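You operate a simulated robot arm through the tools that you are given. There is no shell and no other tool.

The job below is to be done with a simulated robot arm. You get a single attempt, and the scene is never put back.

JOB
Demagnetise blank UY9 on HIGH and lay it in the GOOD tray.
Fine: knob back to LOW and switch off afterwards; leave the other blanks as they are.

The check looks at the end state, three seconds after you hand in, the way a careful person would. Anything else that was tipped, shoved, dropped, spilled or broken makes it a failure.

ROBOT AND FRAMES
A 6-joint arm with a fingered hand, fixed in place. Base frame: the origin is on the floor under the middle of its stand, x ahead of it, y to its left, z up; the work surface is at about z = 0.76. Units: m, degrees, N and s.
With the tool pointing down near the work surface it reaches from about 0.48 to 0.94 m from the base axis. Its first joint turns from -166.0 to 166.0 degrees. Payload 5 kg.
Tool frame: the origin (TCP) lies between the finger pads and is the grasp point; the fingertips stand 0.043 m ahead of it; z points along the fingers, y is the line along which they close. The gripper opens to 0.144 m; its body begins 0.05 m behind the TCP. The gripper is a hand of 5 fingers: y runs from the thumb to the fingers, the wrist lies at [-0.021, -0.133, -0.233] in the tool frame.
Orientation is that of the tool frame in the base frame, as [roll, pitch, yaw] about the fixed x, y, z axes, in that order (R = Rz(yaw) Ry(pitch) Rx(roll)). With the fingers straight down and the wrist toward the robot, the tool's x, y and z point along [0, 1, 0], [1, 0, 0] and [0, 0, -1] of the base frame.

CONTROLS
- The arm moves only by the tool drive_tool. Its argument "increments" is a list of rows, each an object of numbers (a shift or turn left out is 0): "tx", "ty", "tz": the shift along the base's x, y, z in m; "wx", "wy", "wz": the turn, a rotation vector about the base's x, y, z in degrees. In form: [{"tx": .., "ty": .., "tz": .., "wx": .., "wy": .., "wz": ..}, ...]. A call has 1 to 20 rows; each row shifts and turns the commanded pose from where the row before left it. A row lasts 0.2 s, in which the tool goes at most 0.05 m and 8.6 degrees; a call with a longer step from one row to the next is refused whole. Where a pose cannot be reached the arm comes as near as it can. A force on the tool above 60 N (or 10 N above the force at the start of the call, whichever is more), or a blocked arm, ends the call early, and 0.2 s more pass. In this call time passes only in rows, and 0.2 s behind the last. It gives the time, the measured TCP pose, the force on the tool (base axes), the opening and the grip force at its end, in the units of the frame above (readings bear some noise), with the torque about the TCP (base axes, N m) and any sound that the robot's microphone picked up.
- Cameras (640 x 400 px; columns grow to the right, rows downward): "scene" is fixed at [0.2193, 0.6471, 1.3546]; the picture's right is [-0.91, -0.41, 0.00], its down [-0.38, 0.86, -0.34] and it looks along [0.14, -0.31, -0.94] (base axes); focal length 259 px, centre (320, 200). "wrist" rides on the gripper at [0.086, -0.109, -0.168] in the tool frame; the picture's right is [-0.80, 0.28, -0.53], its down [-0.54, -0.73, 0.42] and it looks along [-0.27, 0.63, 0.73] (tool axes); focal length 275 px, centre (320, 200). There is no depth. A picture from a camera that has moved, and an enlarged one, comes with that camera's place and axes in the base frame and with its lens.
- capture(camera): a new picture of that camera. No time passes.
- lift_body(by): slides the trunk up (or, below 0, down) by that many m; the arm rides with it, the base frame stays. It gives what a move gives, with no picture.
- finger_targets(index, middle, ring, little, thumb_bend, thumb_turn): sets how far each is bent, from 0 (flat) to 1 (curled in); at 0.3 the hand is open as for a grip, at 0.7 the pads meet at the TCP. One left out holds its place. A second passes; each finger stops where it meets its share of the squeeze, and holds until it gets a number again. It is the only way to open and close the hand. It gives what a move gives, with no picture; readings hold the bend of each and the force on index, middle, ring, little, thumb and palm. thumb_turn goes from beside the hand (0) to across from the fingers (1), as for a grip.
- close_up(camera, box): a new picture of the part [left, top, right, bottom] of that camera's present view, enlarged. No time passes.
- hand_in(): hands the job in; it is judged then, once.

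Nothing tells you positions but the pictures and the camera data. Unless the task says otherwise, let go and move clear before handing in.

The tools are called by a JSON object that holds its "api" and its "payload". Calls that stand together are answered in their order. drive_tool: Moves the arm, as the interface text tells. Its arguments: {"type":"object","properties":{"increments":{"type":"array","items":{"type":"object","properties":{"tx":{"type":"number"},"ty":{"type":"number"},"tz":{"type":"number"},"wx":{"type":"number"},"wy":{"type":"number"},"wz":{"type":"number"}}}}},"required":["increments"]} The other tools are called the same way: lift_body (by) moves the trunk up or down; finger_targets (index, middle, ring, little, thumb_bend, thumb_turn) moves the fingers one by one; capture (camera) takes a picture; close_up (camera, box) takes an enlarged picture of a part of a camera's view; hand_in () hands the job in.

At the start:

```text
time_s: 0.0
ee_pos: [0.193, 0.5326, 1.1519]
orientation: [-180.0, 0.0, 90.0]
ft_force: [0.3, 0.1, 0.3]
torque: [0.0, 0.01, 0.0]
grip_width: 0.1436
grasp_force: 0.0
shape: jaw
bend: [0.3, 0.3, 0.3, 0.3, 0.3, 0.98]
finger forces: [0.0, 0.0, 0.0, 0.0, 0.1, 0.0]
trunk travel left (down, up): [-0.35, 0.24]
```

scene: 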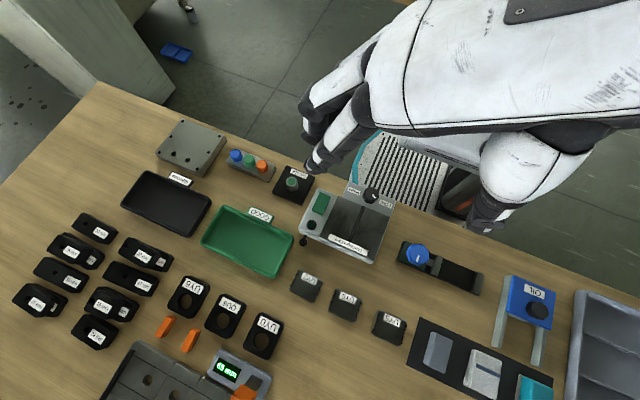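
wrist: 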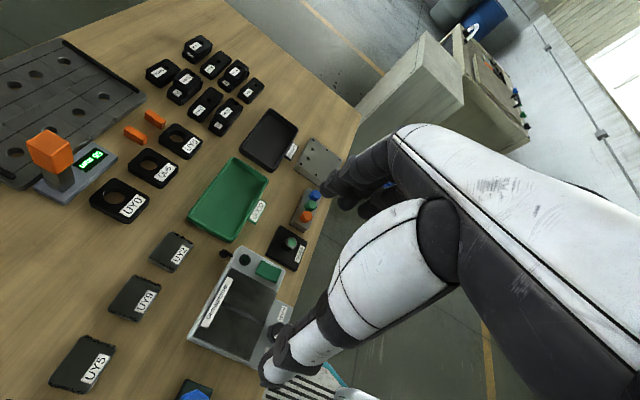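

I see a bench with a demagnetiser, a green GOOD tray, a dark tray, and several labelled blanks. I'll take enlarged views first to read the labels and find the controls.

{"api": "close_up", "payload": {"camera": "scene", "box": [280, 150, 440, 280]}}

{"api": "close_up", "payload": {"camera": "scene", "box": [280, 250, 440, 350]}}

{"api": "close_up", "payload": {"camera": "scene", "box": [140, 260, 300, 360]}}

{"api": "close_up", "payload": {"camera": "wrist", "box": [40, 220, 340, 400]}}

{"api": "close_up", "payload": {"camera": "scene", "box": [0, 190, 180, 360]}}

{"api": "close_up", "payload": {"camera": "scene", "box": [110, 100, 330, 290]}}

```text
3.08 times, centred on (360, 215) of scene
camera zoom: at [0.2193, 0.6471, 1.3546], right [-0.91, -0.41, 0.0], down [-0.38, 0.86, -0.34], along [0.14, -0.31, -0.94], focal length 797 px, centre (197, 154)
```

zoom: 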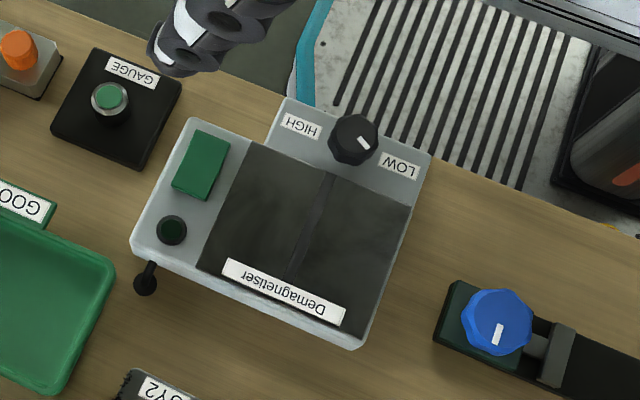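

```text
4.00 times, centred on (360, 300) of scene
camera zoom: at [0.2193, 0.6471, 1.3546], right [-0.91, -0.41, 0.0], down [-0.38, 0.86, -0.34], along [0.14, -0.31, -0.94], focal length 1036 px, centre (160, -200)
```

zoom: 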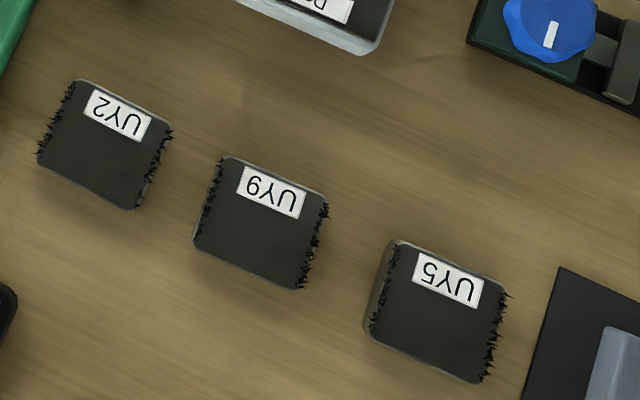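

```text
4.00 times, centred on (220, 310) of scene
camera zoom: at [0.2193, 0.6471, 1.3546], right [-0.91, -0.41, 0.0], down [-0.38, 0.86, -0.34], along [0.14, -0.31, -0.94], focal length 1036 px, centre (720, -240)
```

zoom: 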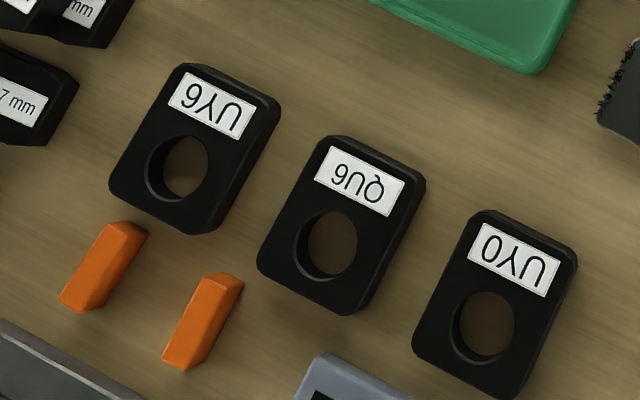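

```text
2.13 times, centred on (190, 310) of wrist
camera zoom: at [0.085, 0.6198, 1.3192], right [0.28, -0.8, 0.53], down [-0.73, -0.54, -0.42], along [0.63, -0.27, -0.73], focal length 587 px, centre (597, -35)
```

zoom: 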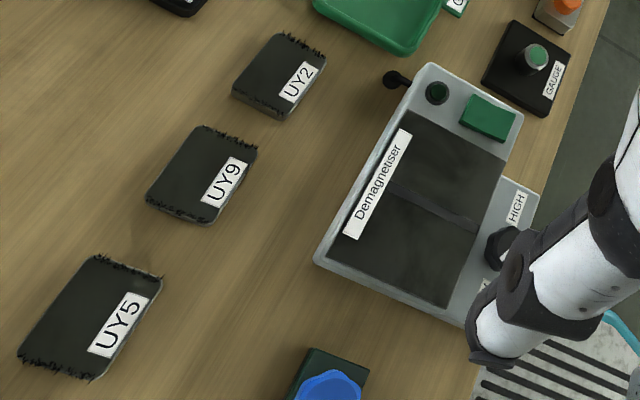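

```text
2.35 times, centred on (90, 275) of scene
camera zoom: at [0.2193, 0.6471, 1.3546], right [-0.91, -0.41, 0.0], down [-0.38, 0.86, -0.34], along [0.14, -0.31, -0.94], focal length 609 px, centre (861, 24)
```

zoom: 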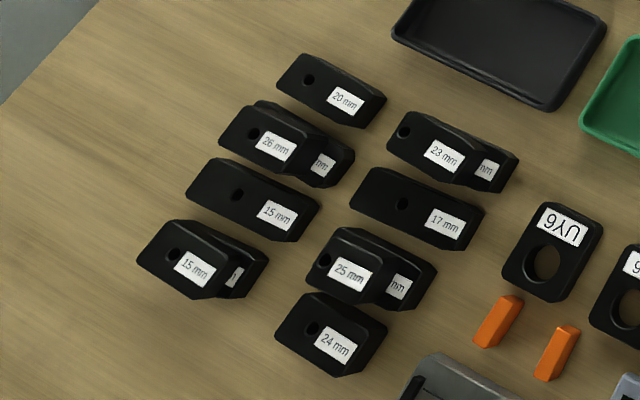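

```text
2.11 times, centred on (220, 195) of scene
camera zoom: at [0.2193, 0.6471, 1.3546], right [-0.91, -0.41, 0.0], down [-0.38, 0.86, -0.34], along [0.14, -0.31, -0.94], focal length 545 px, centre (530, 210)
```

zoom: 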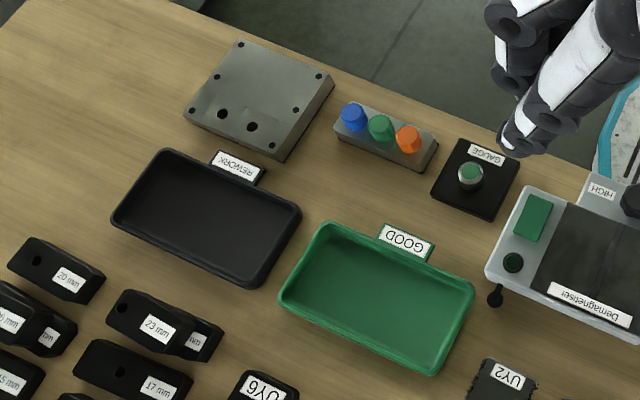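

I can make out UY9 as the middle one of three blanks with filings on their edges. The demagnetiser sits between them and the robot, so I'll zoom in on its switch, lamp, lever and knob, and on the gauge.

{"api": "close_up", "payload": {"camera": "scene", "box": [295, 175, 345, 255]}}

{"api": "close_up", "payload": {"camera": "wrist", "box": [210, 235, 300, 325]}}

{"api": "close_up", "payload": {"camera": "scene", "box": [340, 170, 400, 220]}}

{"api": "close_up", "payload": {"camera": "scene", "box": [320, 275, 380, 325]}}

{"api": "close_up", "payload": {"camera": "wrist", "box": [95, 220, 205, 330]}}

{"api": "close_up", "payload": {"camera": "wrist", "box": [240, 190, 350, 290]}}

```text
5.00 times, centred on (320, 215) of scene
camera zoom: at [0.2193, 0.6471, 1.3546], right [-0.91, -0.41, 0.0], down [-0.38, 0.86, -0.34], along [0.14, -0.31, -0.94], focal length 1295 px, centre (320, 125)
```

zoom: 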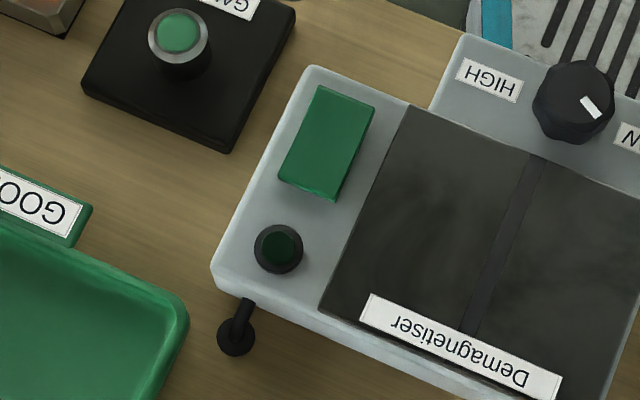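

```text
4.44 times, centred on (255, 280) of wrist
camera zoom: at [0.085, 0.6198, 1.3192], right [0.28, -0.8, 0.53], down [-0.73, -0.54, -0.42], along [0.63, -0.27, -0.73], focal length 1224 px, centre (609, -156)
```

zoom: 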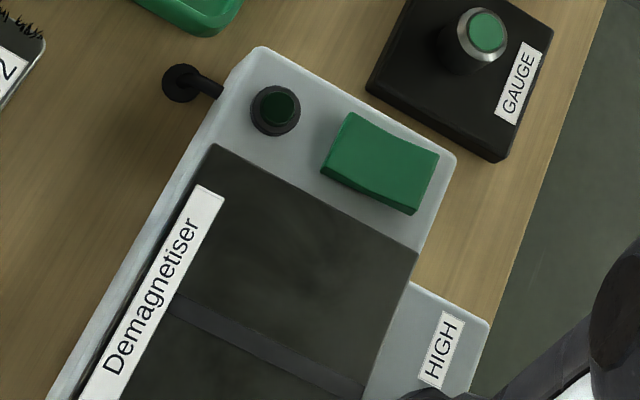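

```text
8.00 times, centred on (370, 195) of scene
camera zoom: at [0.2193, 0.6471, 1.3546], right [-0.91, -0.41, 0.0], down [-0.38, 0.86, -0.34], along [0.14, -0.31, -0.94], focal length 2072 px, centre (-80, 240)
```

zoom: 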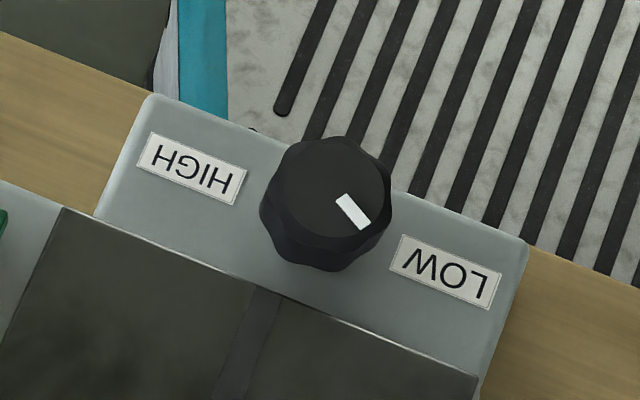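

```text
8.00 times, centred on (350, 300) of scene
camera zoom: at [0.2193, 0.6471, 1.3546], right [-0.91, -0.41, 0.0], down [-0.38, 0.86, -0.34], along [0.14, -0.31, -0.94], focal length 2072 px, centre (80, -600)
```

zoom: 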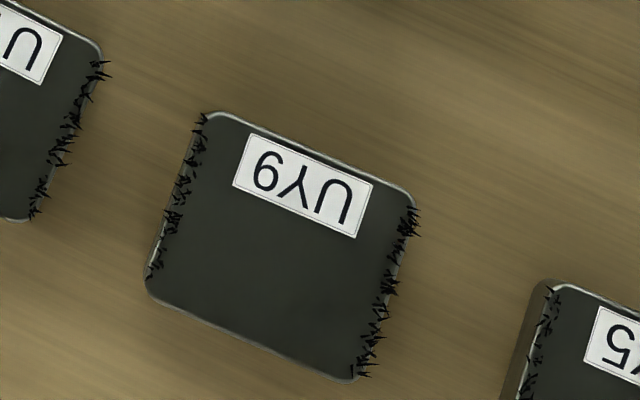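

```text
3.64 times, centred on (150, 275) of wrist
camera zoom: at [0.085, 0.6198, 1.3192], right [0.28, -0.8, 0.53], down [-0.73, -0.54, -0.42], along [0.63, -0.27, -0.73], focal length 1001 px, centre (938, -73)
```

zoom: 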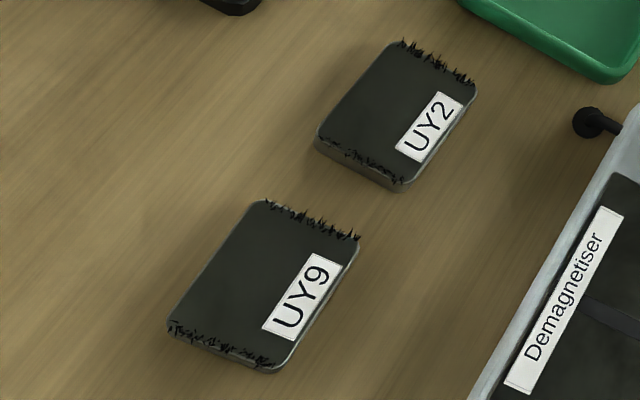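

```text
4.00 times, centred on (295, 240) of wrist
camera zoom: at [0.085, 0.6198, 1.3192], right [0.28, -0.8, 0.53], down [-0.73, -0.54, -0.42], along [0.63, -0.27, -0.73], focal length 1101 px, centre (420, 40)
```

zoom: 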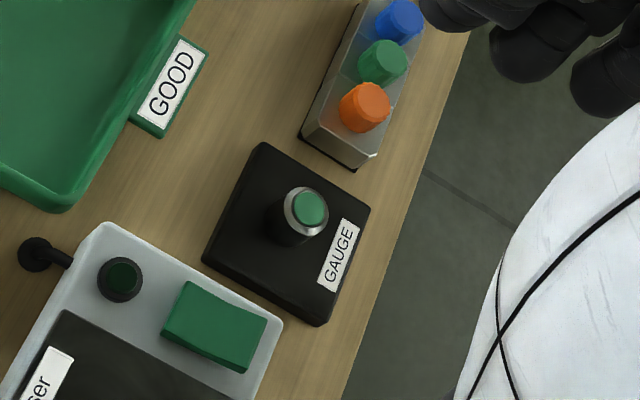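

The demagnetiser has a green rocker switch, a dark pilot lamp and a knob pointing toward LOW. I'll look closely at the hand itself before moving.

{"api": "close_up", "payload": {"camera": "scene", "box": [280, 0, 640, 240]}}

{"api": "close_up", "payload": {"camera": "wrist", "box": [240, 100, 640, 400]}}

```text
1.67 times, centred on (460, 120) of scene
camera zoom: at [0.2193, 0.6471, 1.3546], right [-0.91, -0.41, 0.0], down [-0.38, 0.86, -0.34], along [0.14, -0.31, -0.94], focal length 432 px, centre (87, 333)
```

zoom: 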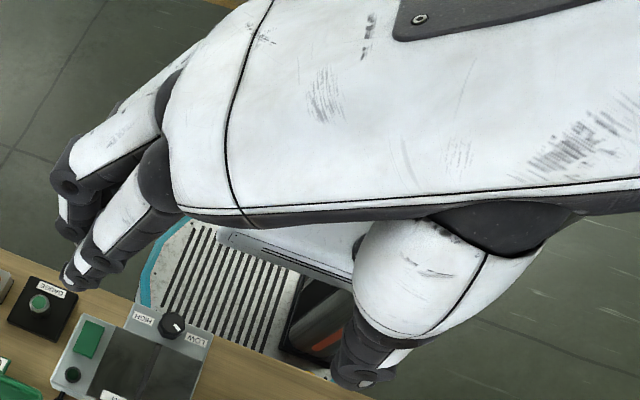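

```text
1.33 times, centred on (440, 250) of wrist
camera zoom: at [0.085, 0.6198, 1.3192], right [0.28, -0.8, 0.53], down [-0.73, -0.54, -0.42], along [0.63, -0.27, -0.73], focal length 367 px, centre (160, 133)
```

zoom: 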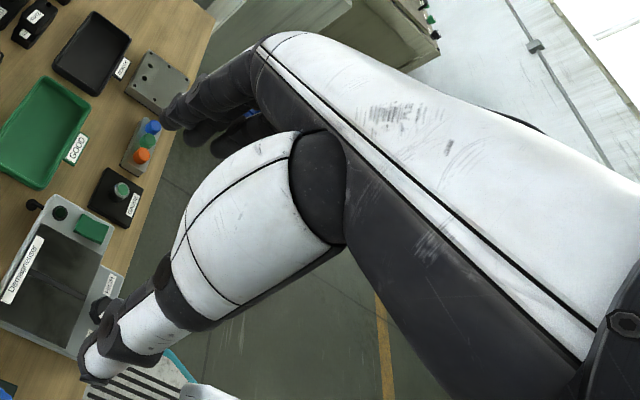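

The hand is clear of everything. I'll move above the knob at about (0.20, 0.41), keeping this orientation and a safe height, to check that the arm can reach there.

{"api": "drive_tool", "payload": {"increments": [{"tx": 0.002, "ty": -0.024, "tz": -0.03}, {"tx": 0.002, "ty": -0.024, "tz": -0.03}, {"tx": 0.002, "ty": -0.024, "tz": -0.03}, {"tx": 0.002, "ty": -0.024, "tz": -0.03}, {"tx": 0.002, "ty": -0.024, "tz": -0.03}, {}]}}

{"api": "capture", "payload": {"camera": "wrist"}}

{"api": "capture", "payload": {"camera": "scene"}}

```text
time_s: 1.4
ee_pos: [0.2009, 0.4136, 1.0028]
orientation: [180.0, 0.0, 89.9]
ft_force: [0.0, 0.1, -0.5]
torque: [0.0, -0.01, 0.02]
grip_width: 0.1436
grasp_force: 0.0
shape: jaw
bend: [0.3, 0.3, 0.3, 0.3, 0.3, 0.98]
finger forces: [0.0, 0.0, 0.1, 0.0, 0.1, 0.0]
trunk travel left (down, up): [-0.35, 0.24]
```

```text
taken
camera wrist: at [0.0943, 0.4998, 1.1686], right [0.28, -0.8, 0.53], down [-0.73, -0.54, -0.42], along [0.63, -0.27, -0.73], focal length 275 px, centre (320, 200)
```

wrist: 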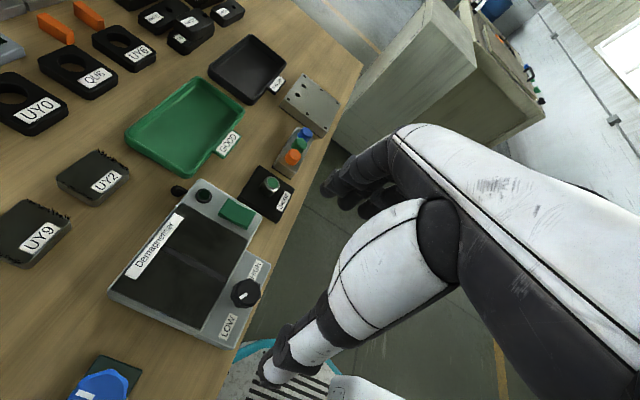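

```text
taken
```

scene: 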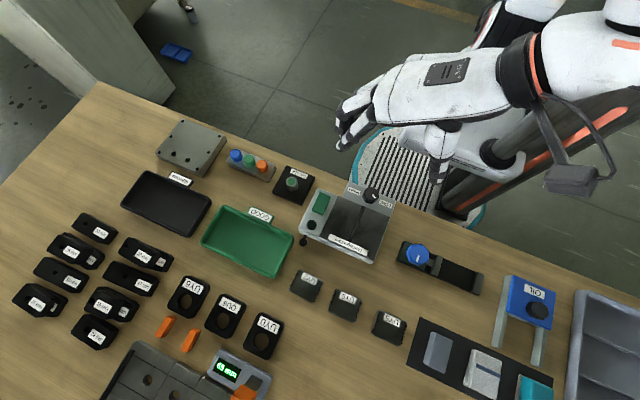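

The arm reaches there without trouble. I'll take enlarged views to triangulate the knob, rocker and device heights more accurately.

{"api": "close_up", "payload": {"camera": "wrist", "box": [200, 240, 300, 340]}}

{"api": "close_up", "payload": {"camera": "wrist", "box": [100, 150, 300, 350]}}

{"api": "close_up", "payload": {"camera": "scene", "box": [330, 60, 480, 240]}}

```text
4.00 times, centred on (250, 290) of wrist
camera zoom: at [0.0943, 0.4998, 1.1686], right [0.28, -0.8, 0.53], down [-0.73, -0.54, -0.42], along [0.63, -0.27, -0.73], focal length 1101 px, centre (600, -160)
```

zoom: 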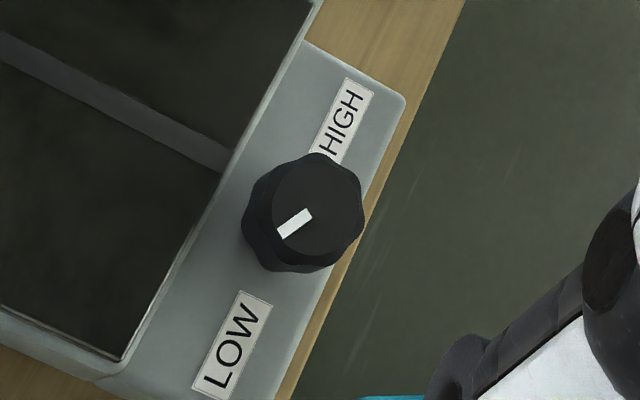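

```text
2.00 times, centred on (200, 250) of wrist
camera zoom: at [0.0943, 0.4998, 1.1686], right [0.28, -0.8, 0.53], down [-0.73, -0.54, -0.42], along [0.63, -0.27, -0.73], focal length 551 px, centre (560, 100)
```

zoom: 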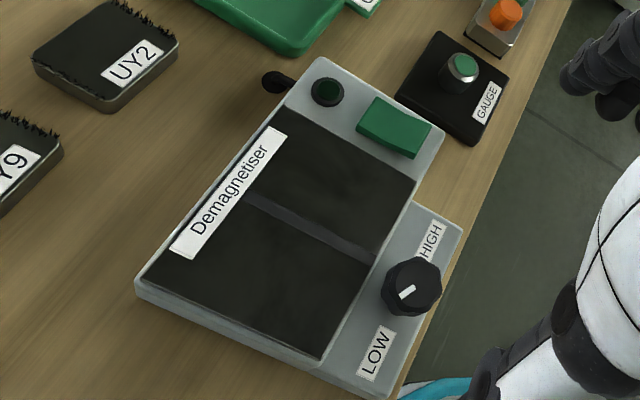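

```text
2.22 times, centred on (405, 150) of scene
camera zoom: at [0.2193, 0.6471, 1.3546], right [-0.91, -0.41, 0.0], down [-0.38, 0.86, -0.34], along [0.14, -0.31, -0.94], focal length 576 px, centre (131, 311)
```

zoom: 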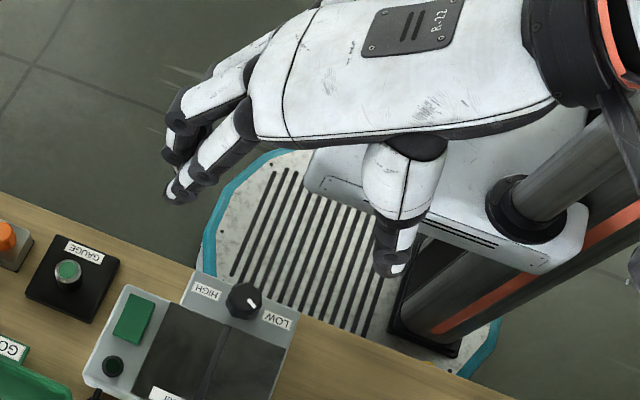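

The knob top looks to be at about (0.201, 0.415, 0.832), and the panel under it at z≈0.80. I'll straighten the spare fingers so index and thumb can make a clean pinch, then check the hand's shape.

{"api": "finger_targets", "payload": {"middle": 0, "ring": 0, "little": 0}}

{"api": "capture", "payload": {"camera": "wrist"}}

{"api": "close_up", "payload": {"camera": "scene", "box": [280, 20, 520, 240]}}

```text
time_s: 2.4
ee_pos: [0.2019, 0.413, 1.0018]
orientation: [180.0, 0.1, 90.0]
ft_force: [0.8, -0.4, -0.6]
torque: [0.04, 0.02, -0.01]
grip_width: 0.1492
grasp_force: 0.0
shape: fingers
bend: [0.3, 0.0, 0.0, 0.0, 0.3, 0.98]
finger forces: [0.0, 0.0, 0.1, 0.0, 0.0, 0.1]
trunk travel left (down, up): [-0.35, 0.24]
```

```text
taken
camera wrist: at [0.0943, 0.5002, 1.1688], right [0.28, -0.8, 0.53], down [-0.73, -0.54, -0.42], along [0.63, -0.27, -0.73], focal length 275 px, centre (320, 200)
```

wrist: 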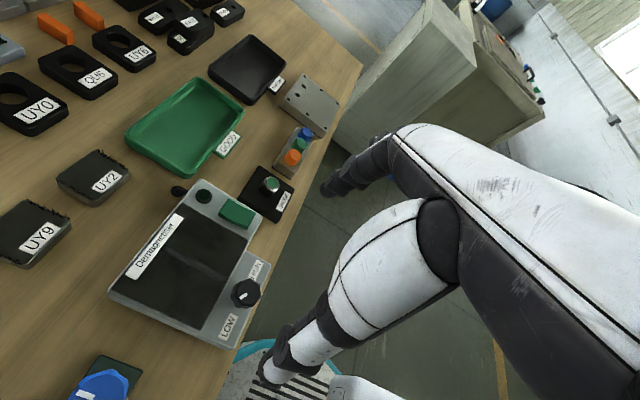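

```text
1.82 times, centred on (400, 130) of scene
camera zoom: at [0.2193, 0.6471, 1.3546], right [-0.91, -0.41, 0.0], down [-0.38, 0.86, -0.34], along [0.14, -0.31, -0.94], focal length 471 px, centre (174, 327)
```

zoom: 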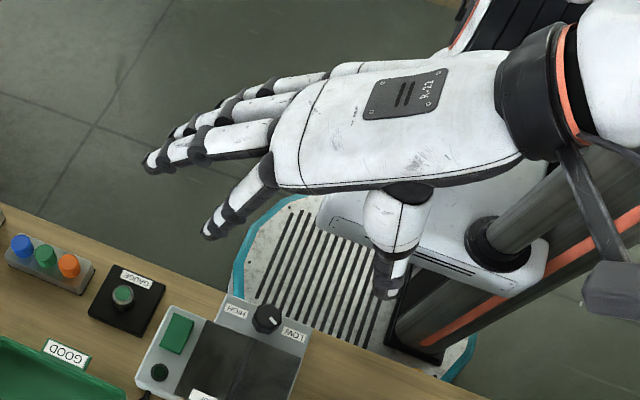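

Only the index and thumb now point down. I'll test in the air whether the wrist can turn 120 degrees clockwise about the TCP, checking partway.

{"api": "drive_tool", "payload": {"increments": [{"wz": -8}, {"wz": -8}, {"wz": -8}, {"wz": -8}, {"wz": -8}, {"wz": -8}, {"wz": -8}, {}]}}

{"api": "capture", "payload": {"camera": "scene"}}

```text
time_s: 4.2
ee_pos: [0.2021, 0.4143, 1.002]
orientation: [180.0, 0.0, 34.0]
ft_force: [0.1, -0.1, 0.1]
torque: [-0.01, -0.03, -0.02]
grip_width: 0.1493
grasp_force: 0.0
shape: fingers
bend: [0.3, 0.0, 0.0, 0.0, 0.3, 0.98]
finger forces: [0.0, 0.0, 0.0, 0.0, 0.0, 0.0]
trunk travel left (down, up): [-0.35, 0.24]
```

```text
taken
```

scene: 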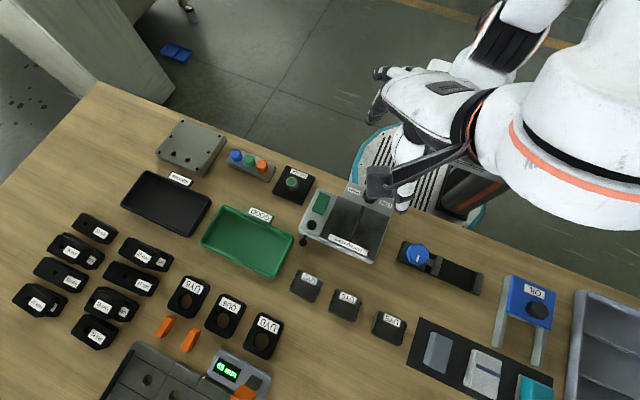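

Tracking is exact so far. I'll continue the air test for another 64 degrees.

{"api": "drive_tool", "payload": {"increments": [{"wz": -8}, {"wz": -8}, {"wz": -8}, {"wz": -8}, {"wz": -8}, {"wz": -8}, {"wz": -8}, {"wz": -8}, {}]}}

{"api": "capture", "payload": {"camera": "scene"}}

```text
time_s: 6.2
ee_pos: [0.2033, 0.4133, 1.0023]
orientation: [179.9, 0.0, -30.1]
ft_force: [-0.2, -0.5, 0.4]
torque: [-0.04, 0.03, 0.01]
grip_width: 0.1491
grasp_force: 0.0
shape: fingers
bend: [0.3, 0.0, 0.0, 0.0, 0.3, 0.98]
finger forces: [0.1, 0.0, 0.0, 0.0, 0.0, 0.1]
trunk travel left (down, up): [-0.35, 0.24]
```

```text
taken
```

scene: 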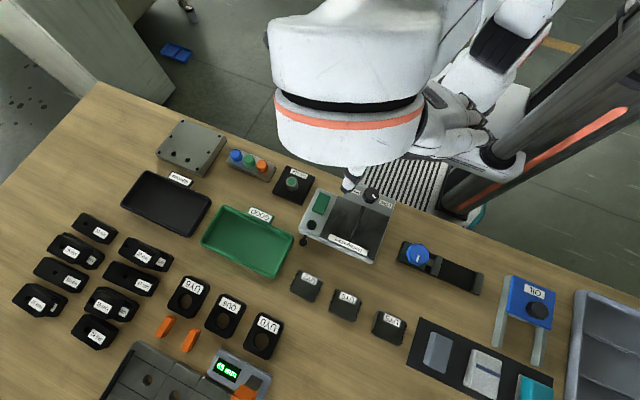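

The full 120-degree turn is reachable. I'll turn back to the starting yaw, then close the pinch in the air to see where the tips end up when about 35 mm apart.

{"api": "drive_tool", "payload": {"increments": [{"wz": 8.5}, {"wz": 8.5}, {"wz": 8.5}, {"wz": 8.5}, {"wz": 8.5}, {"wz": 8.5}, {"wz": 8.5}, {"wz": 8.5}, {"wz": 8.5}, {"wz": 8.5}, {"wz": 8.5}, {"wz": 8.5}, {"wz": 8.5}, {"wz": 8.5}, {"wz": 1}, {}]}}

{"api": "finger_targets", "payload": {"index": 0.57, "thumb_bend": 0.57}}

{"api": "close_up", "payload": {"camera": "scene", "box": [320, 60, 460, 220]}}

{"api": "close_up", "payload": {"camera": "wrist", "box": [220, 160, 420, 400]}}

```text
time_s: 9.6
ee_pos: [0.2041, 0.4138, 1.0024]
orientation: [180.0, 0.0, 90.1]
ft_force: [-0.3, -0.8, 0.8]
torque: [0.01, 0.01, -0.01]
grip_width: 0.1491
grasp_force: 0.1
shape: fingers
bend: [0.3, 0.0, 0.0, 0.0, 0.3, 0.98]
finger forces: [0.0, 0.0, 0.0, 0.0, 0.0, 0.0]
trunk travel left (down, up): [-0.35, 0.24]
```

```text
time_s: 10.6
ee_pos: [0.2034, 0.4133, 1.0026]
orientation: [180.0, 0.0, 90.0]
ft_force: [-0.2, 0.0, -1.5]
torque: [-0.02, 0.01, 0.01]
grip_width: 0.0577
grasp_force: 0.2
shape: fingers
bend: [0.56, 0.0, 0.0, 0.0, 0.56, 0.98]
finger forces: [0.0, 0.1, 0.0, 0.0, 0.0, 0.0]
trunk travel left (down, up): [-0.35, 0.24]
```

```text
2.50 times, centred on (390, 140) of scene
camera zoom: at [0.2193, 0.6471, 1.3546], right [-0.91, -0.41, 0.0], down [-0.38, 0.86, -0.34], along [0.14, -0.31, -0.94], focal length 648 px, centre (145, 350)
```

zoom: 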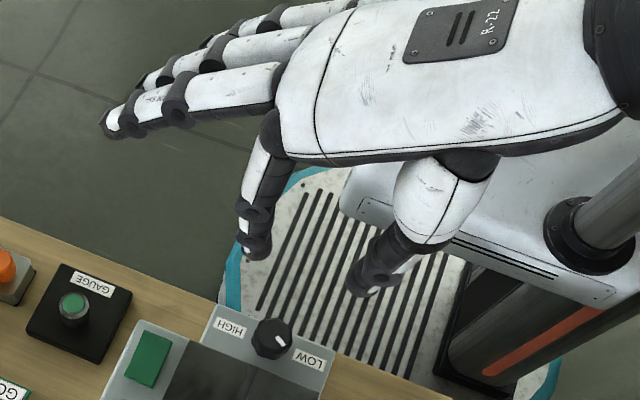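

```text
1.67 times, centred on (320, 280) of wrist
camera zoom: at [0.0949, 0.5001, 1.1691], right [0.28, -0.8, 0.53], down [-0.73, -0.54, -0.42], along [0.63, -0.27, -0.73], focal length 459 px, centre (320, 67)
```

zoom: 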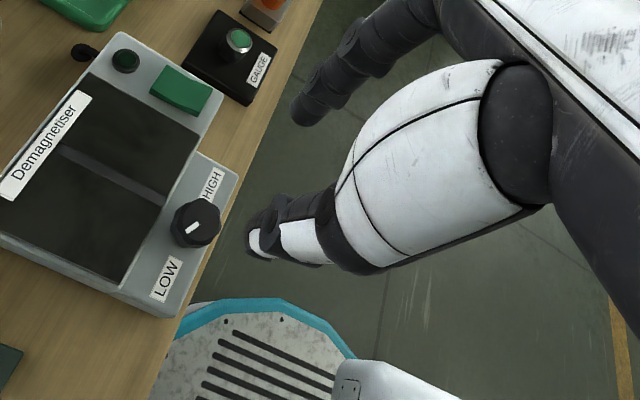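

The fingertips stand about 0.047 m below the TCP and slightly toward +y. I'll open the pinch a bit, centre over the knob and come down partway for a closer look.

{"api": "finger_targets", "payload": {"index": 0.42, "thumb_bend": 0.42}}

{"api": "drive_tool", "payload": {"increments": [{"tx": 0.001, "ty": -0.004, "tz": -0.03}, {"tz": -0.03}, {"tz": -0.02}, {}]}}

{"api": "close_up", "payload": {"camera": "wrist", "box": [160, 200, 360, 400]}}

{"api": "close_up", "payload": {"camera": "scene", "box": [310, 120, 440, 240]}}

```text
time_s: 11.6
ee_pos: [0.2024, 0.4136, 1.0026]
orientation: [179.9, 0.0, 90.0]
ft_force: [-0.2, 0.3, -0.1]
torque: [0.0, 0.01, -0.02]
grip_width: 0.107
grasp_force: 0.1
shape: fingers
bend: [0.42, 0.0, 0.0, 0.0, 0.42, 0.98]
finger forces: [0.1, 0.0, 0.1, 0.0, 0.1, 0.1]
trunk travel left (down, up): [-0.35, 0.24]
```

```text
time_s: 12.6
ee_pos: [0.2033, 0.409, 0.9209]
orientation: [-180.0, 0.0, 90.0]
ft_force: [0.4, -0.8, -0.3]
torque: [-0.03, 0.01, 0.03]
grip_width: 0.1068
grasp_force: 0.1
shape: fingers
bend: [0.42, 0.0, 0.0, 0.0, 0.42, 0.98]
finger forces: [0.1, 0.1, 0.0, 0.0, 0.1, 0.1]
trunk travel left (down, up): [-0.35, 0.24]
```

```text
2.00 times, centred on (260, 300) of wrist
camera zoom: at [0.0958, 0.496, 1.0878], right [0.28, -0.8, 0.53], down [-0.73, -0.54, -0.42], along [0.63, -0.27, -0.73], focal length 551 px, centre (440, 0)
```

zoom: 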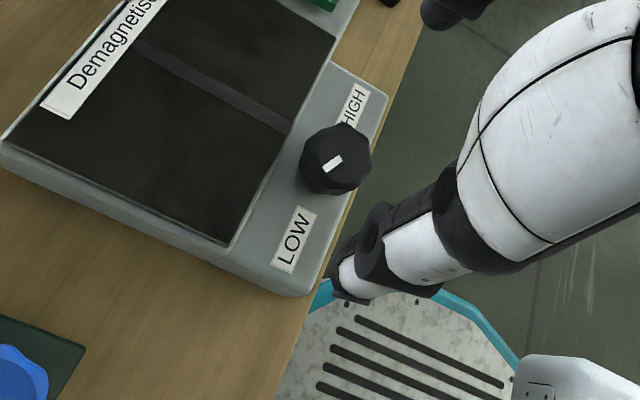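

```text
3.33 times, centred on (375, 180) of scene
camera zoom: at [0.2193, 0.6471, 1.3546], right [-0.91, -0.41, 0.0], down [-0.38, 0.86, -0.34], along [0.14, -0.31, -0.94], focal length 863 px, centre (137, 267)
```

zoom: 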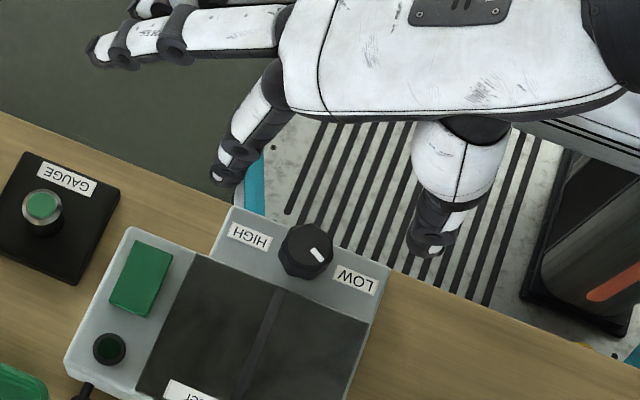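

The pinch is centred over the knob, with its top at about z 0.826. I'll go down so the tips sit just above the main plate's level, then close on the knob.

{"api": "drive_tool", "payload": {"increments": [{"tz": -0.02}, {"tz": -0.02}, {"tz": -0.01}, {"tz": -0.007}, {}]}}

{"api": "close_up", "payload": {"camera": "scene", "box": [310, 120, 440, 240]}}

{"api": "close_up", "payload": {"camera": "wrist", "box": [160, 150, 410, 400]}}

```text
time_s: 13.8
ee_pos: [0.2049, 0.4103, 0.8647]
orientation: [-180.0, -0.1, 90.0]
ft_force: [-1.3, 1.0, -0.2]
torque: [0.0, -0.01, 0.0]
grip_width: 0.107
grasp_force: 0.0
shape: fingers
bend: [0.42, 0.0, 0.0, 0.0, 0.42, 0.98]
finger forces: [0.0, 0.0, 0.0, 0.0, 0.0, 0.1]
trunk travel left (down, up): [-0.35, 0.24]
```

```text
3.33 times, centred on (375, 180) of scene
camera zoom: at [0.2193, 0.6471, 1.3546], right [-0.91, -0.41, 0.0], down [-0.38, 0.86, -0.34], along [0.14, -0.31, -0.94], focal length 863 px, centre (137, 267)
```

zoom: 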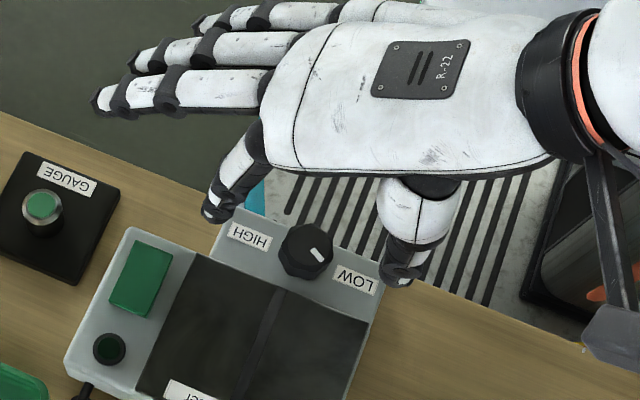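

```text
1.60 times, centred on (285, 275) of wrist
camera zoom: at [0.0967, 0.4958, 1.0306], right [0.28, -0.8, 0.53], down [-0.73, -0.54, -0.42], along [0.63, -0.27, -0.73], focal length 440 px, centre (376, 80)
```

zoom: 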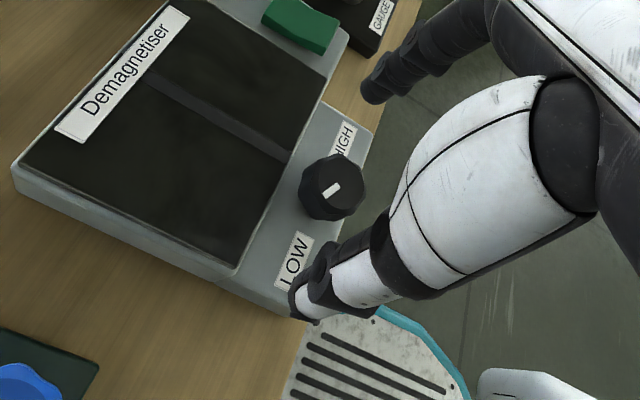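

The knob lies on the line between index and thumb. I'll close the pinch on it.

{"api": "finger_targets", "payload": {"index": 0.7, "thumb_bend": 0.7}}

{"api": "close_up", "payload": {"camera": "scene", "box": [310, 120, 440, 240]}}

{"api": "close_up", "payload": {"camera": "wrist", "box": [160, 150, 410, 400]}}

```text
time_s: 14.8
ee_pos: [0.2044, 0.4088, 0.8651]
orientation: [-180.0, -0.1, 90.0]
ft_force: [-6.5, 0.0, 7.4]
torque: [0.06, 0.27, 0.05]
grip_width: 0.0193
grasp_force: 5.9
shape: fingers
bend: [0.69, 0.0, 0.0, 0.0, 0.66, 0.97]
finger forces: [2.6, 0.0, 0.0, 0.0, 7.8, 0.1]
trunk travel left (down, up): [-0.35, 0.24]
```

```text
3.33 times, centred on (375, 180) of scene
camera zoom: at [0.2193, 0.6471, 1.3546], right [-0.91, -0.41, 0.0], down [-0.38, 0.86, -0.34], along [0.14, -0.31, -0.94], focal length 863 px, centre (137, 267)
```

zoom: 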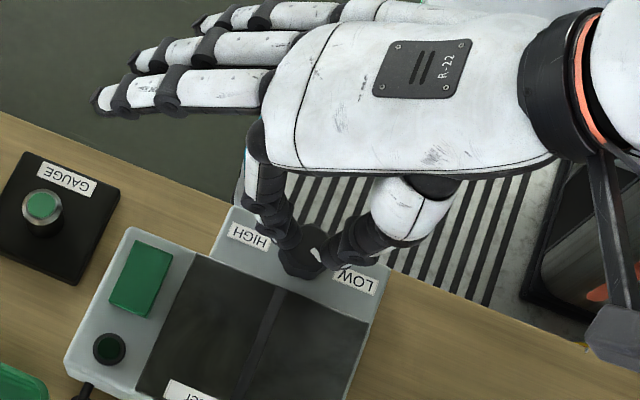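

```text
1.60 times, centred on (285, 275) of wrist
camera zoom: at [0.0961, 0.4957, 1.0314], right [0.28, -0.8, 0.53], down [-0.73, -0.54, -0.42], along [0.63, -0.27, -0.73], focal length 440 px, centre (376, 80)
```

zoom: 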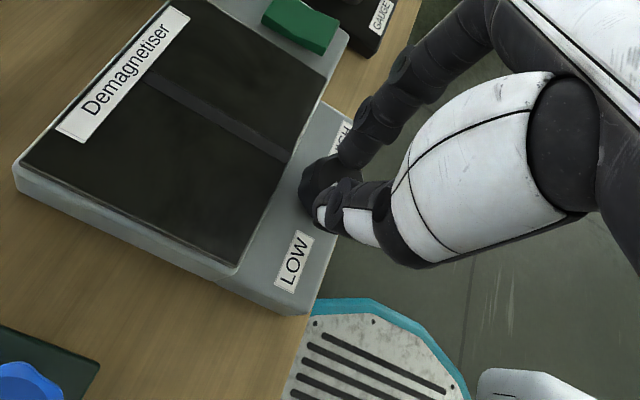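

The grip reads only 19 mm with an upward force, so the tips are riding on the knob's top edge. I'll open, go 11 mm lower and close again.

{"api": "finger_targets", "payload": {"index": 0.45, "thumb_bend": 0.45}}

{"api": "drive_tool", "payload": {"increments": [{"tz": -0.006}, {"tz": -0.005}, {}]}}

{"api": "close_up", "payload": {"camera": "scene", "box": [310, 120, 440, 240]}}

```text
time_s: 15.8
ee_pos: [0.2035, 0.4077, 0.8644]
orientation: [-179.9, 0.0, 90.0]
ft_force: [0.5, 0.8, 0.2]
torque: [0.02, -0.03, -0.01]
grip_width: 0.0959
grasp_force: 0.2
shape: fingers
bend: [0.45, 0.0, 0.0, 0.0, 0.45, 0.97]
finger forces: [0.0, 0.0, 0.1, 0.0, 0.0, 0.1]
trunk travel left (down, up): [-0.35, 0.24]
```

```text
time_s: 16.6
ee_pos: [0.2047, 0.4086, 0.853]
orientation: [180.0, 0.0, 90.0]
ft_force: [0.5, -0.7, 0.6]
torque: [-0.03, 0.0, 0.0]
grip_width: 0.0959
grasp_force: 0.1
shape: fingers
bend: [0.45, 0.0, 0.0, 0.0, 0.45, 0.97]
finger forces: [0.0, 0.1, 0.0, 0.0, 0.1, 0.1]
trunk travel left (down, up): [-0.35, 0.24]
```

```text
3.33 times, centred on (375, 180) of scene
camera zoom: at [0.2193, 0.6471, 1.3546], right [-0.91, -0.41, 0.0], down [-0.38, 0.86, -0.34], along [0.14, -0.31, -0.94], focal length 863 px, centre (137, 267)
```

zoom: 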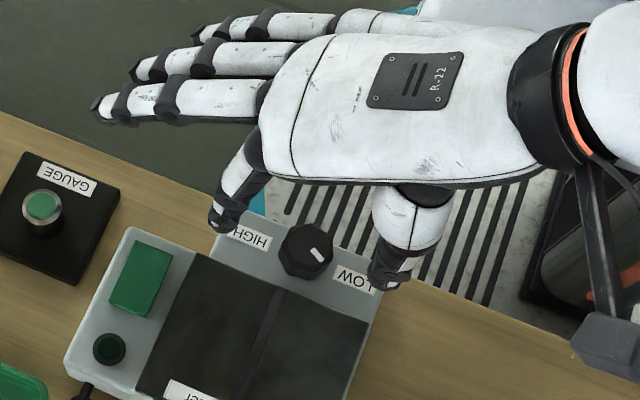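

{"api": "finger_targets", "payload": {"index": 0.64, "thumb_bend": 0.64}}

{"api": "close_up", "payload": {"camera": "scene", "box": [310, 120, 440, 240]}}

{"api": "close_up", "payload": {"camera": "wrist", "box": [160, 150, 410, 400]}}

```text
time_s: 17.6
ee_pos: [0.2033, 0.409, 0.8537]
orientation: [-180.0, -0.1, 90.0]
ft_force: [-3.5, -0.6, -0.8]
torque: [0.01, 0.14, 0.01]
grip_width: 0.0369
grasp_force: 3.9
shape: fingers
bend: [0.63, 0.0, 0.0, 0.0, 0.61, 0.97]
finger forces: [1.1, 0.1, 0.1, 0.0, 4.7, 0.1]
trunk travel left (down, up): [-0.35, 0.24]
```

```text
3.33 times, centred on (375, 180) of scene
camera zoom: at [0.2193, 0.6471, 1.3546], right [-0.91, -0.41, 0.0], down [-0.38, 0.86, -0.34], along [0.14, -0.31, -0.94], focal length 863 px, centre (137, 267)
```

zoom: 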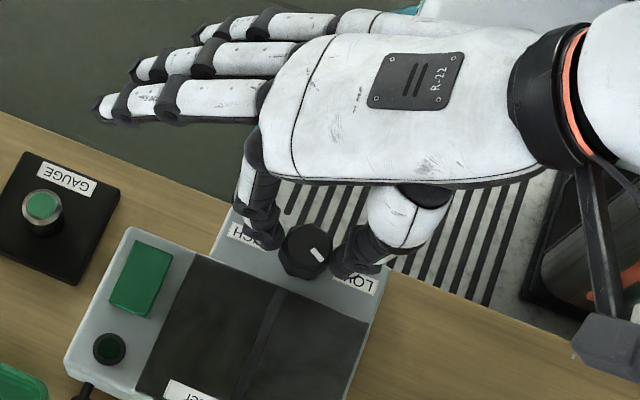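

```text
1.60 times, centred on (285, 275) of wrist
camera zoom: at [0.096, 0.4955, 1.0205], right [0.28, -0.8, 0.53], down [-0.73, -0.54, -0.42], along [0.63, -0.27, -0.73], focal length 440 px, centre (376, 80)
```

zoom: 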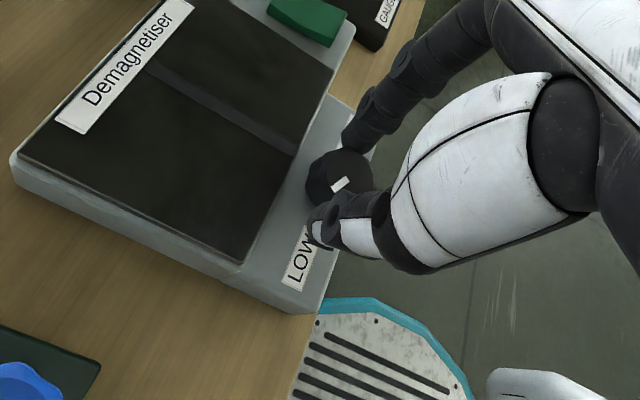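

The tips now hold the knob's sides at 37 mm width. I'll tighten the index slightly to balance the squeeze.

{"api": "finger_targets", "payload": {"index": 0.7, "thumb_bend": 0.67}}

{"api": "close_up", "payload": {"camera": "scene", "box": [340, 160, 410, 220]}}

```text
time_s: 18.6
ee_pos: [0.2043, 0.4083, 0.8534]
orientation: [-179.9, 0.0, 90.0]
ft_force: [-1.2, -1.4, -1.6]
torque: [-0.06, 0.05, 0.01]
grip_width: 0.0353
grasp_force: 7.4
shape: fingers
bend: [0.64, 0.0, 0.0, 0.0, 0.61, 0.97]
finger forces: [6.8, 0.0, 0.1, 0.0, 8.0, 0.1]
trunk travel left (down, up): [-0.35, 0.24]
```

```text
6.67 times, centred on (375, 190) of scene
camera zoom: at [0.2193, 0.6471, 1.3546], right [-0.91, -0.41, 0.0], down [-0.38, 0.86, -0.34], along [0.14, -0.31, -0.94], focal length 1727 px, centre (-47, 267)
```

zoom: 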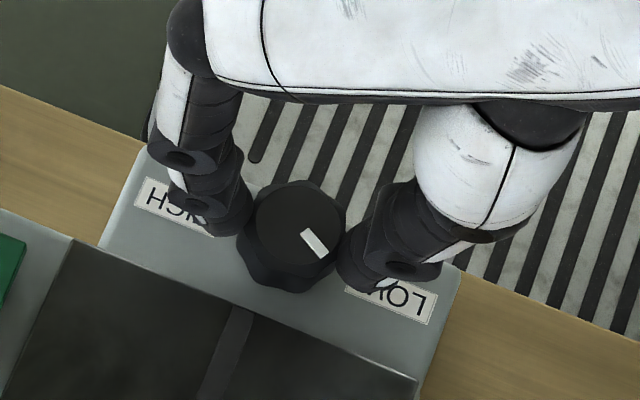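

I have a good balanced grip of about 7 N. I'll turn clockwise 40 degrees about the knob axis first and check.

{"api": "drive_tool", "payload": {"increments": [{"wz": -8, "tx": -0.0009, "ty": -0.0001}, {"wz": -8, "tx": -0.0009, "ty": -0.0001}, {"wz": -8, "tx": -0.0009, "ty": -0.0001}, {"wz": -8, "tx": -0.0009, "ty": -0.0001}, {"wz": -8, "tx": -0.0009, "ty": -0.0001}, {}]}}

{"api": "close_up", "payload": {"camera": "scene", "box": [340, 160, 410, 220]}}

{"api": "close_up", "payload": {"camera": "wrist", "box": [160, 150, 410, 400]}}

```text
time_s: 20.0
ee_pos: [0.1995, 0.4085, 0.8545]
orientation: [-179.9, 0.1, 49.9]
ft_force: [-2.3, -1.5, -7.5]
torque: [-0.11, 0.12, 0.03]
grip_width: 0.0352
grasp_force: 6.9
shape: fingers
bend: [0.64, 0.0, 0.0, 0.0, 0.61, 0.98]
finger forces: [6.6, 0.0, 0.1, 0.1, 7.7, 0.1]
trunk travel left (down, up): [-0.35, 0.24]
```

```text
6.67 times, centred on (375, 190) of scene
camera zoom: at [0.2193, 0.6471, 1.3546], right [-0.91, -0.41, 0.0], down [-0.38, 0.86, -0.34], along [0.14, -0.31, -0.94], focal length 1727 px, centre (-47, 267)
```

zoom: 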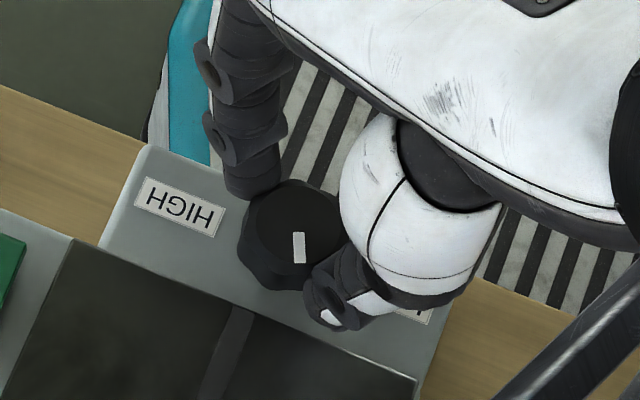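

```text
1.60 times, centred on (285, 275) of wrist
camera zoom: at [0.1723, 0.545, 1.021], right [-0.3, -0.79, 0.53], down [-0.9, 0.05, -0.42], along [0.31, -0.61, -0.73], focal length 440 px, centre (376, 80)
```

zoom: 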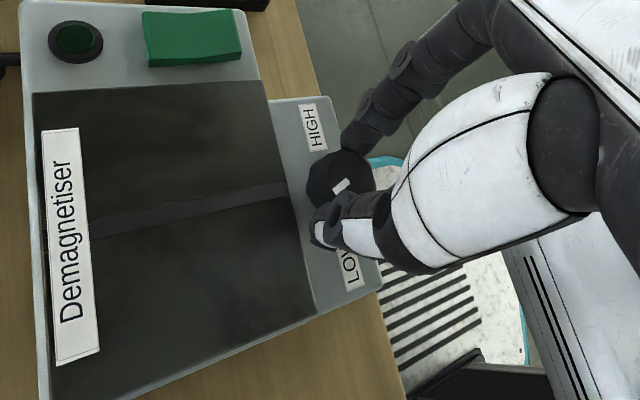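

The knob's mark turned with the hand. To keep the thumb off the raised plate I'll work in ratchet steps: ease the grip, lift, turn back, regrip and turn again.

{"api": "finger_targets", "payload": {"index": 0.58, "thumb_bend": 0.56}}

{"api": "drive_tool", "payload": {"increments": [{"tz": 0.015}, {"tz": 0.02}, {"wz": 8.5, "tx": 0.001, "ty": 0.0002}, {"wz": 8.5, "tx": 0.001, "ty": 0.0002}, {"wz": 8.5, "tx": 0.001, "ty": 0.0002}, {"wz": 8.5, "tx": 0.001, "ty": 0.0002}, {"wz": 8.5, "tx": 0.001, "ty": 0.0002}, {"wz": 8.5, "tx": 0.001, "ty": 0.0002}, {"wz": 8.5, "tx": 0.001}, {}]}}

{"api": "close_up", "payload": {"camera": "scene", "box": [340, 160, 410, 220]}}

```text
time_s: 21.0
ee_pos: [0.1986, 0.4082, 0.8547]
orientation: [180.0, 0.0, 50.1]
ft_force: [-0.2, 0.5, -0.8]
torque: [0.04, 0.01, -0.01]
grip_width: 0.0544
grasp_force: 0.1
shape: fingers
bend: [0.57, 0.0, 0.0, 0.0, 0.56, 0.98]
finger forces: [0.0, 0.0, 0.0, 0.0, 0.0, 0.0]
trunk travel left (down, up): [-0.35, 0.24]
```

```text
time_s: 23.2
ee_pos: [0.2069, 0.4094, 0.8891]
orientation: [-180.0, 0.0, 109.6]
ft_force: [-0.1, 0.1, 0.3]
torque: [-0.01, 0.01, 0.02]
grip_width: 0.0549
grasp_force: 0.0
shape: fingers
bend: [0.57, 0.0, 0.0, 0.0, 0.56, 0.98]
finger forces: [0.0, 0.0, 0.0, 0.0, 0.0, 0.1]
trunk travel left (down, up): [-0.35, 0.24]
```

```text
6.67 times, centred on (375, 190) of scene
camera zoom: at [0.2193, 0.6471, 1.3546], right [-0.91, -0.41, 0.0], down [-0.38, 0.86, -0.34], along [0.14, -0.31, -0.94], focal length 1727 px, centre (-47, 267)
```

zoom: 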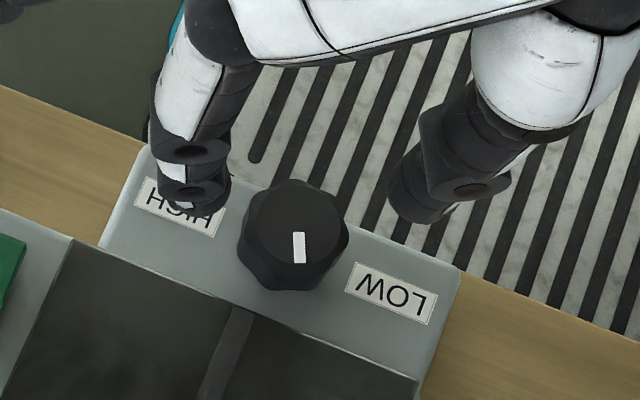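

The knob stayed where I left it, about a third of the way. I'll regrip at this new angle.

{"api": "finger_targets", "payload": {"index": 0.5, "thumb_bend": 0.5}}

{"api": "drive_tool", "payload": {"increments": [{"tz": -0.015}, {"tz": -0.015}, {"tz": -0.006}, {}]}}

{"api": "finger_targets", "payload": {"index": 0.7, "thumb_bend": 0.67}}

{"api": "close_up", "payload": {"camera": "scene", "box": [340, 160, 410, 220]}}

```text
time_s: 24.2
ee_pos: [0.2065, 0.4102, 0.8891]
orientation: [180.0, 0.0, 109.5]
ft_force: [0.3, -0.3, 0.0]
torque: [-0.02, -0.01, 0.01]
grip_width: 0.0781
grasp_force: 0.0
shape: fingers
bend: [0.5, 0.0, 0.0, 0.0, 0.5, 0.98]
finger forces: [0.0, 0.0, 0.0, 0.1, 0.0, 0.0]
trunk travel left (down, up): [-0.35, 0.24]
```

```text
time_s: 25.2
ee_pos: [0.2059, 0.4107, 0.8525]
orientation: [-180.0, 0.0, 109.5]
ft_force: [0.1, -0.2, -0.2]
torque: [-0.01, 0.01, 0.01]
grip_width: 0.0779
grasp_force: 0.0
shape: fingers
bend: [0.5, 0.0, 0.0, 0.0, 0.5, 0.98]
finger forces: [0.1, 0.0, 0.1, 0.0, 0.1, 0.1]
trunk travel left (down, up): [-0.35, 0.24]
```

```text
time_s: 26.2
ee_pos: [0.2052, 0.41, 0.8523]
orientation: [180.0, 0.0, 109.4]
ft_force: [-0.8, -1.8, -2.1]
torque: [-0.09, 0.04, 0.01]
grip_width: 0.0353
grasp_force: 7.4
shape: fingers
bend: [0.64, 0.0, 0.0, 0.0, 0.62, 0.97]
finger forces: [6.7, 0.0, 0.0, 0.0, 8.2, 0.1]
trunk travel left (down, up): [-0.35, 0.24]
```

```text
6.67 times, centred on (375, 190) of scene
camera zoom: at [0.2193, 0.6471, 1.3546], right [-0.91, -0.41, 0.0], down [-0.38, 0.86, -0.34], along [0.14, -0.31, -0.94], focal length 1727 px, centre (-47, 267)
```

zoom: 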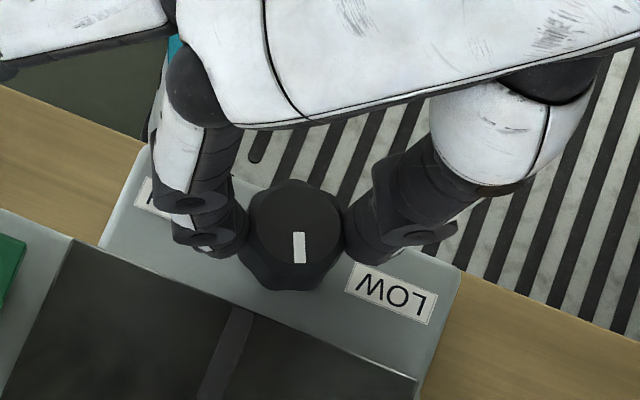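

Regripped firmly. I'll turn clockwise another 56 degrees.

{"api": "drive_tool", "payload": {"increments": [{"wz": -8, "tx": -0.0009, "ty": -0.0003}, {"wz": -8, "tx": -0.0009, "ty": -0.0003}, {"wz": -8, "tx": -0.0009, "ty": -0.0003}, {"wz": -8, "tx": -0.0009, "ty": -0.0003}, {"wz": -8, "tx": -0.0009, "ty": -0.0003}, {"wz": -8, "tx": -0.0008, "ty": -0.0003}, {"wz": -8, "tx": -0.0008, "ty": -0.0003}, {}]}}

{"api": "close_up", "payload": {"camera": "scene", "box": [340, 160, 410, 220]}}

```text
time_s: 28.0
ee_pos: [0.1991, 0.4073, 0.8535]
orientation: [-180.0, 0.0, 53.4]
ft_force: [-5.4, -2.0, -7.7]
torque: [-0.17, 0.15, 0.04]
grip_width: 0.0352
grasp_force: 6.9
shape: fingers
bend: [0.64, 0.0, 0.0, 0.0, 0.61, 0.98]
finger forces: [5.5, 0.0, 0.0, 0.0, 8.8, 0.0]
trunk travel left (down, up): [-0.35, 0.24]
```

```text
6.67 times, centred on (375, 190) of scene
camera zoom: at [0.2193, 0.6471, 1.3546], right [-0.91, -0.41, 0.0], down [-0.38, 0.86, -0.34], along [0.14, -0.31, -0.94], focal length 1727 px, centre (-47, 267)
```

zoom: 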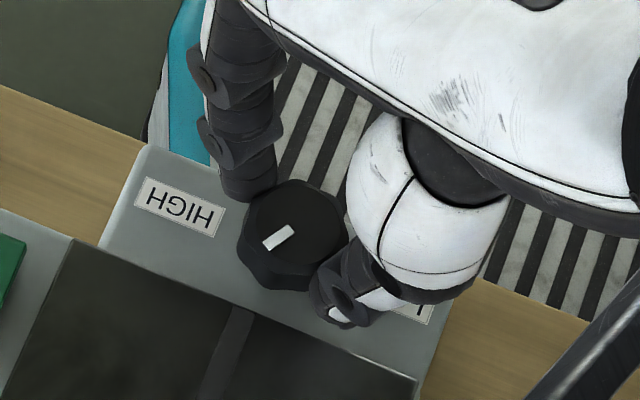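

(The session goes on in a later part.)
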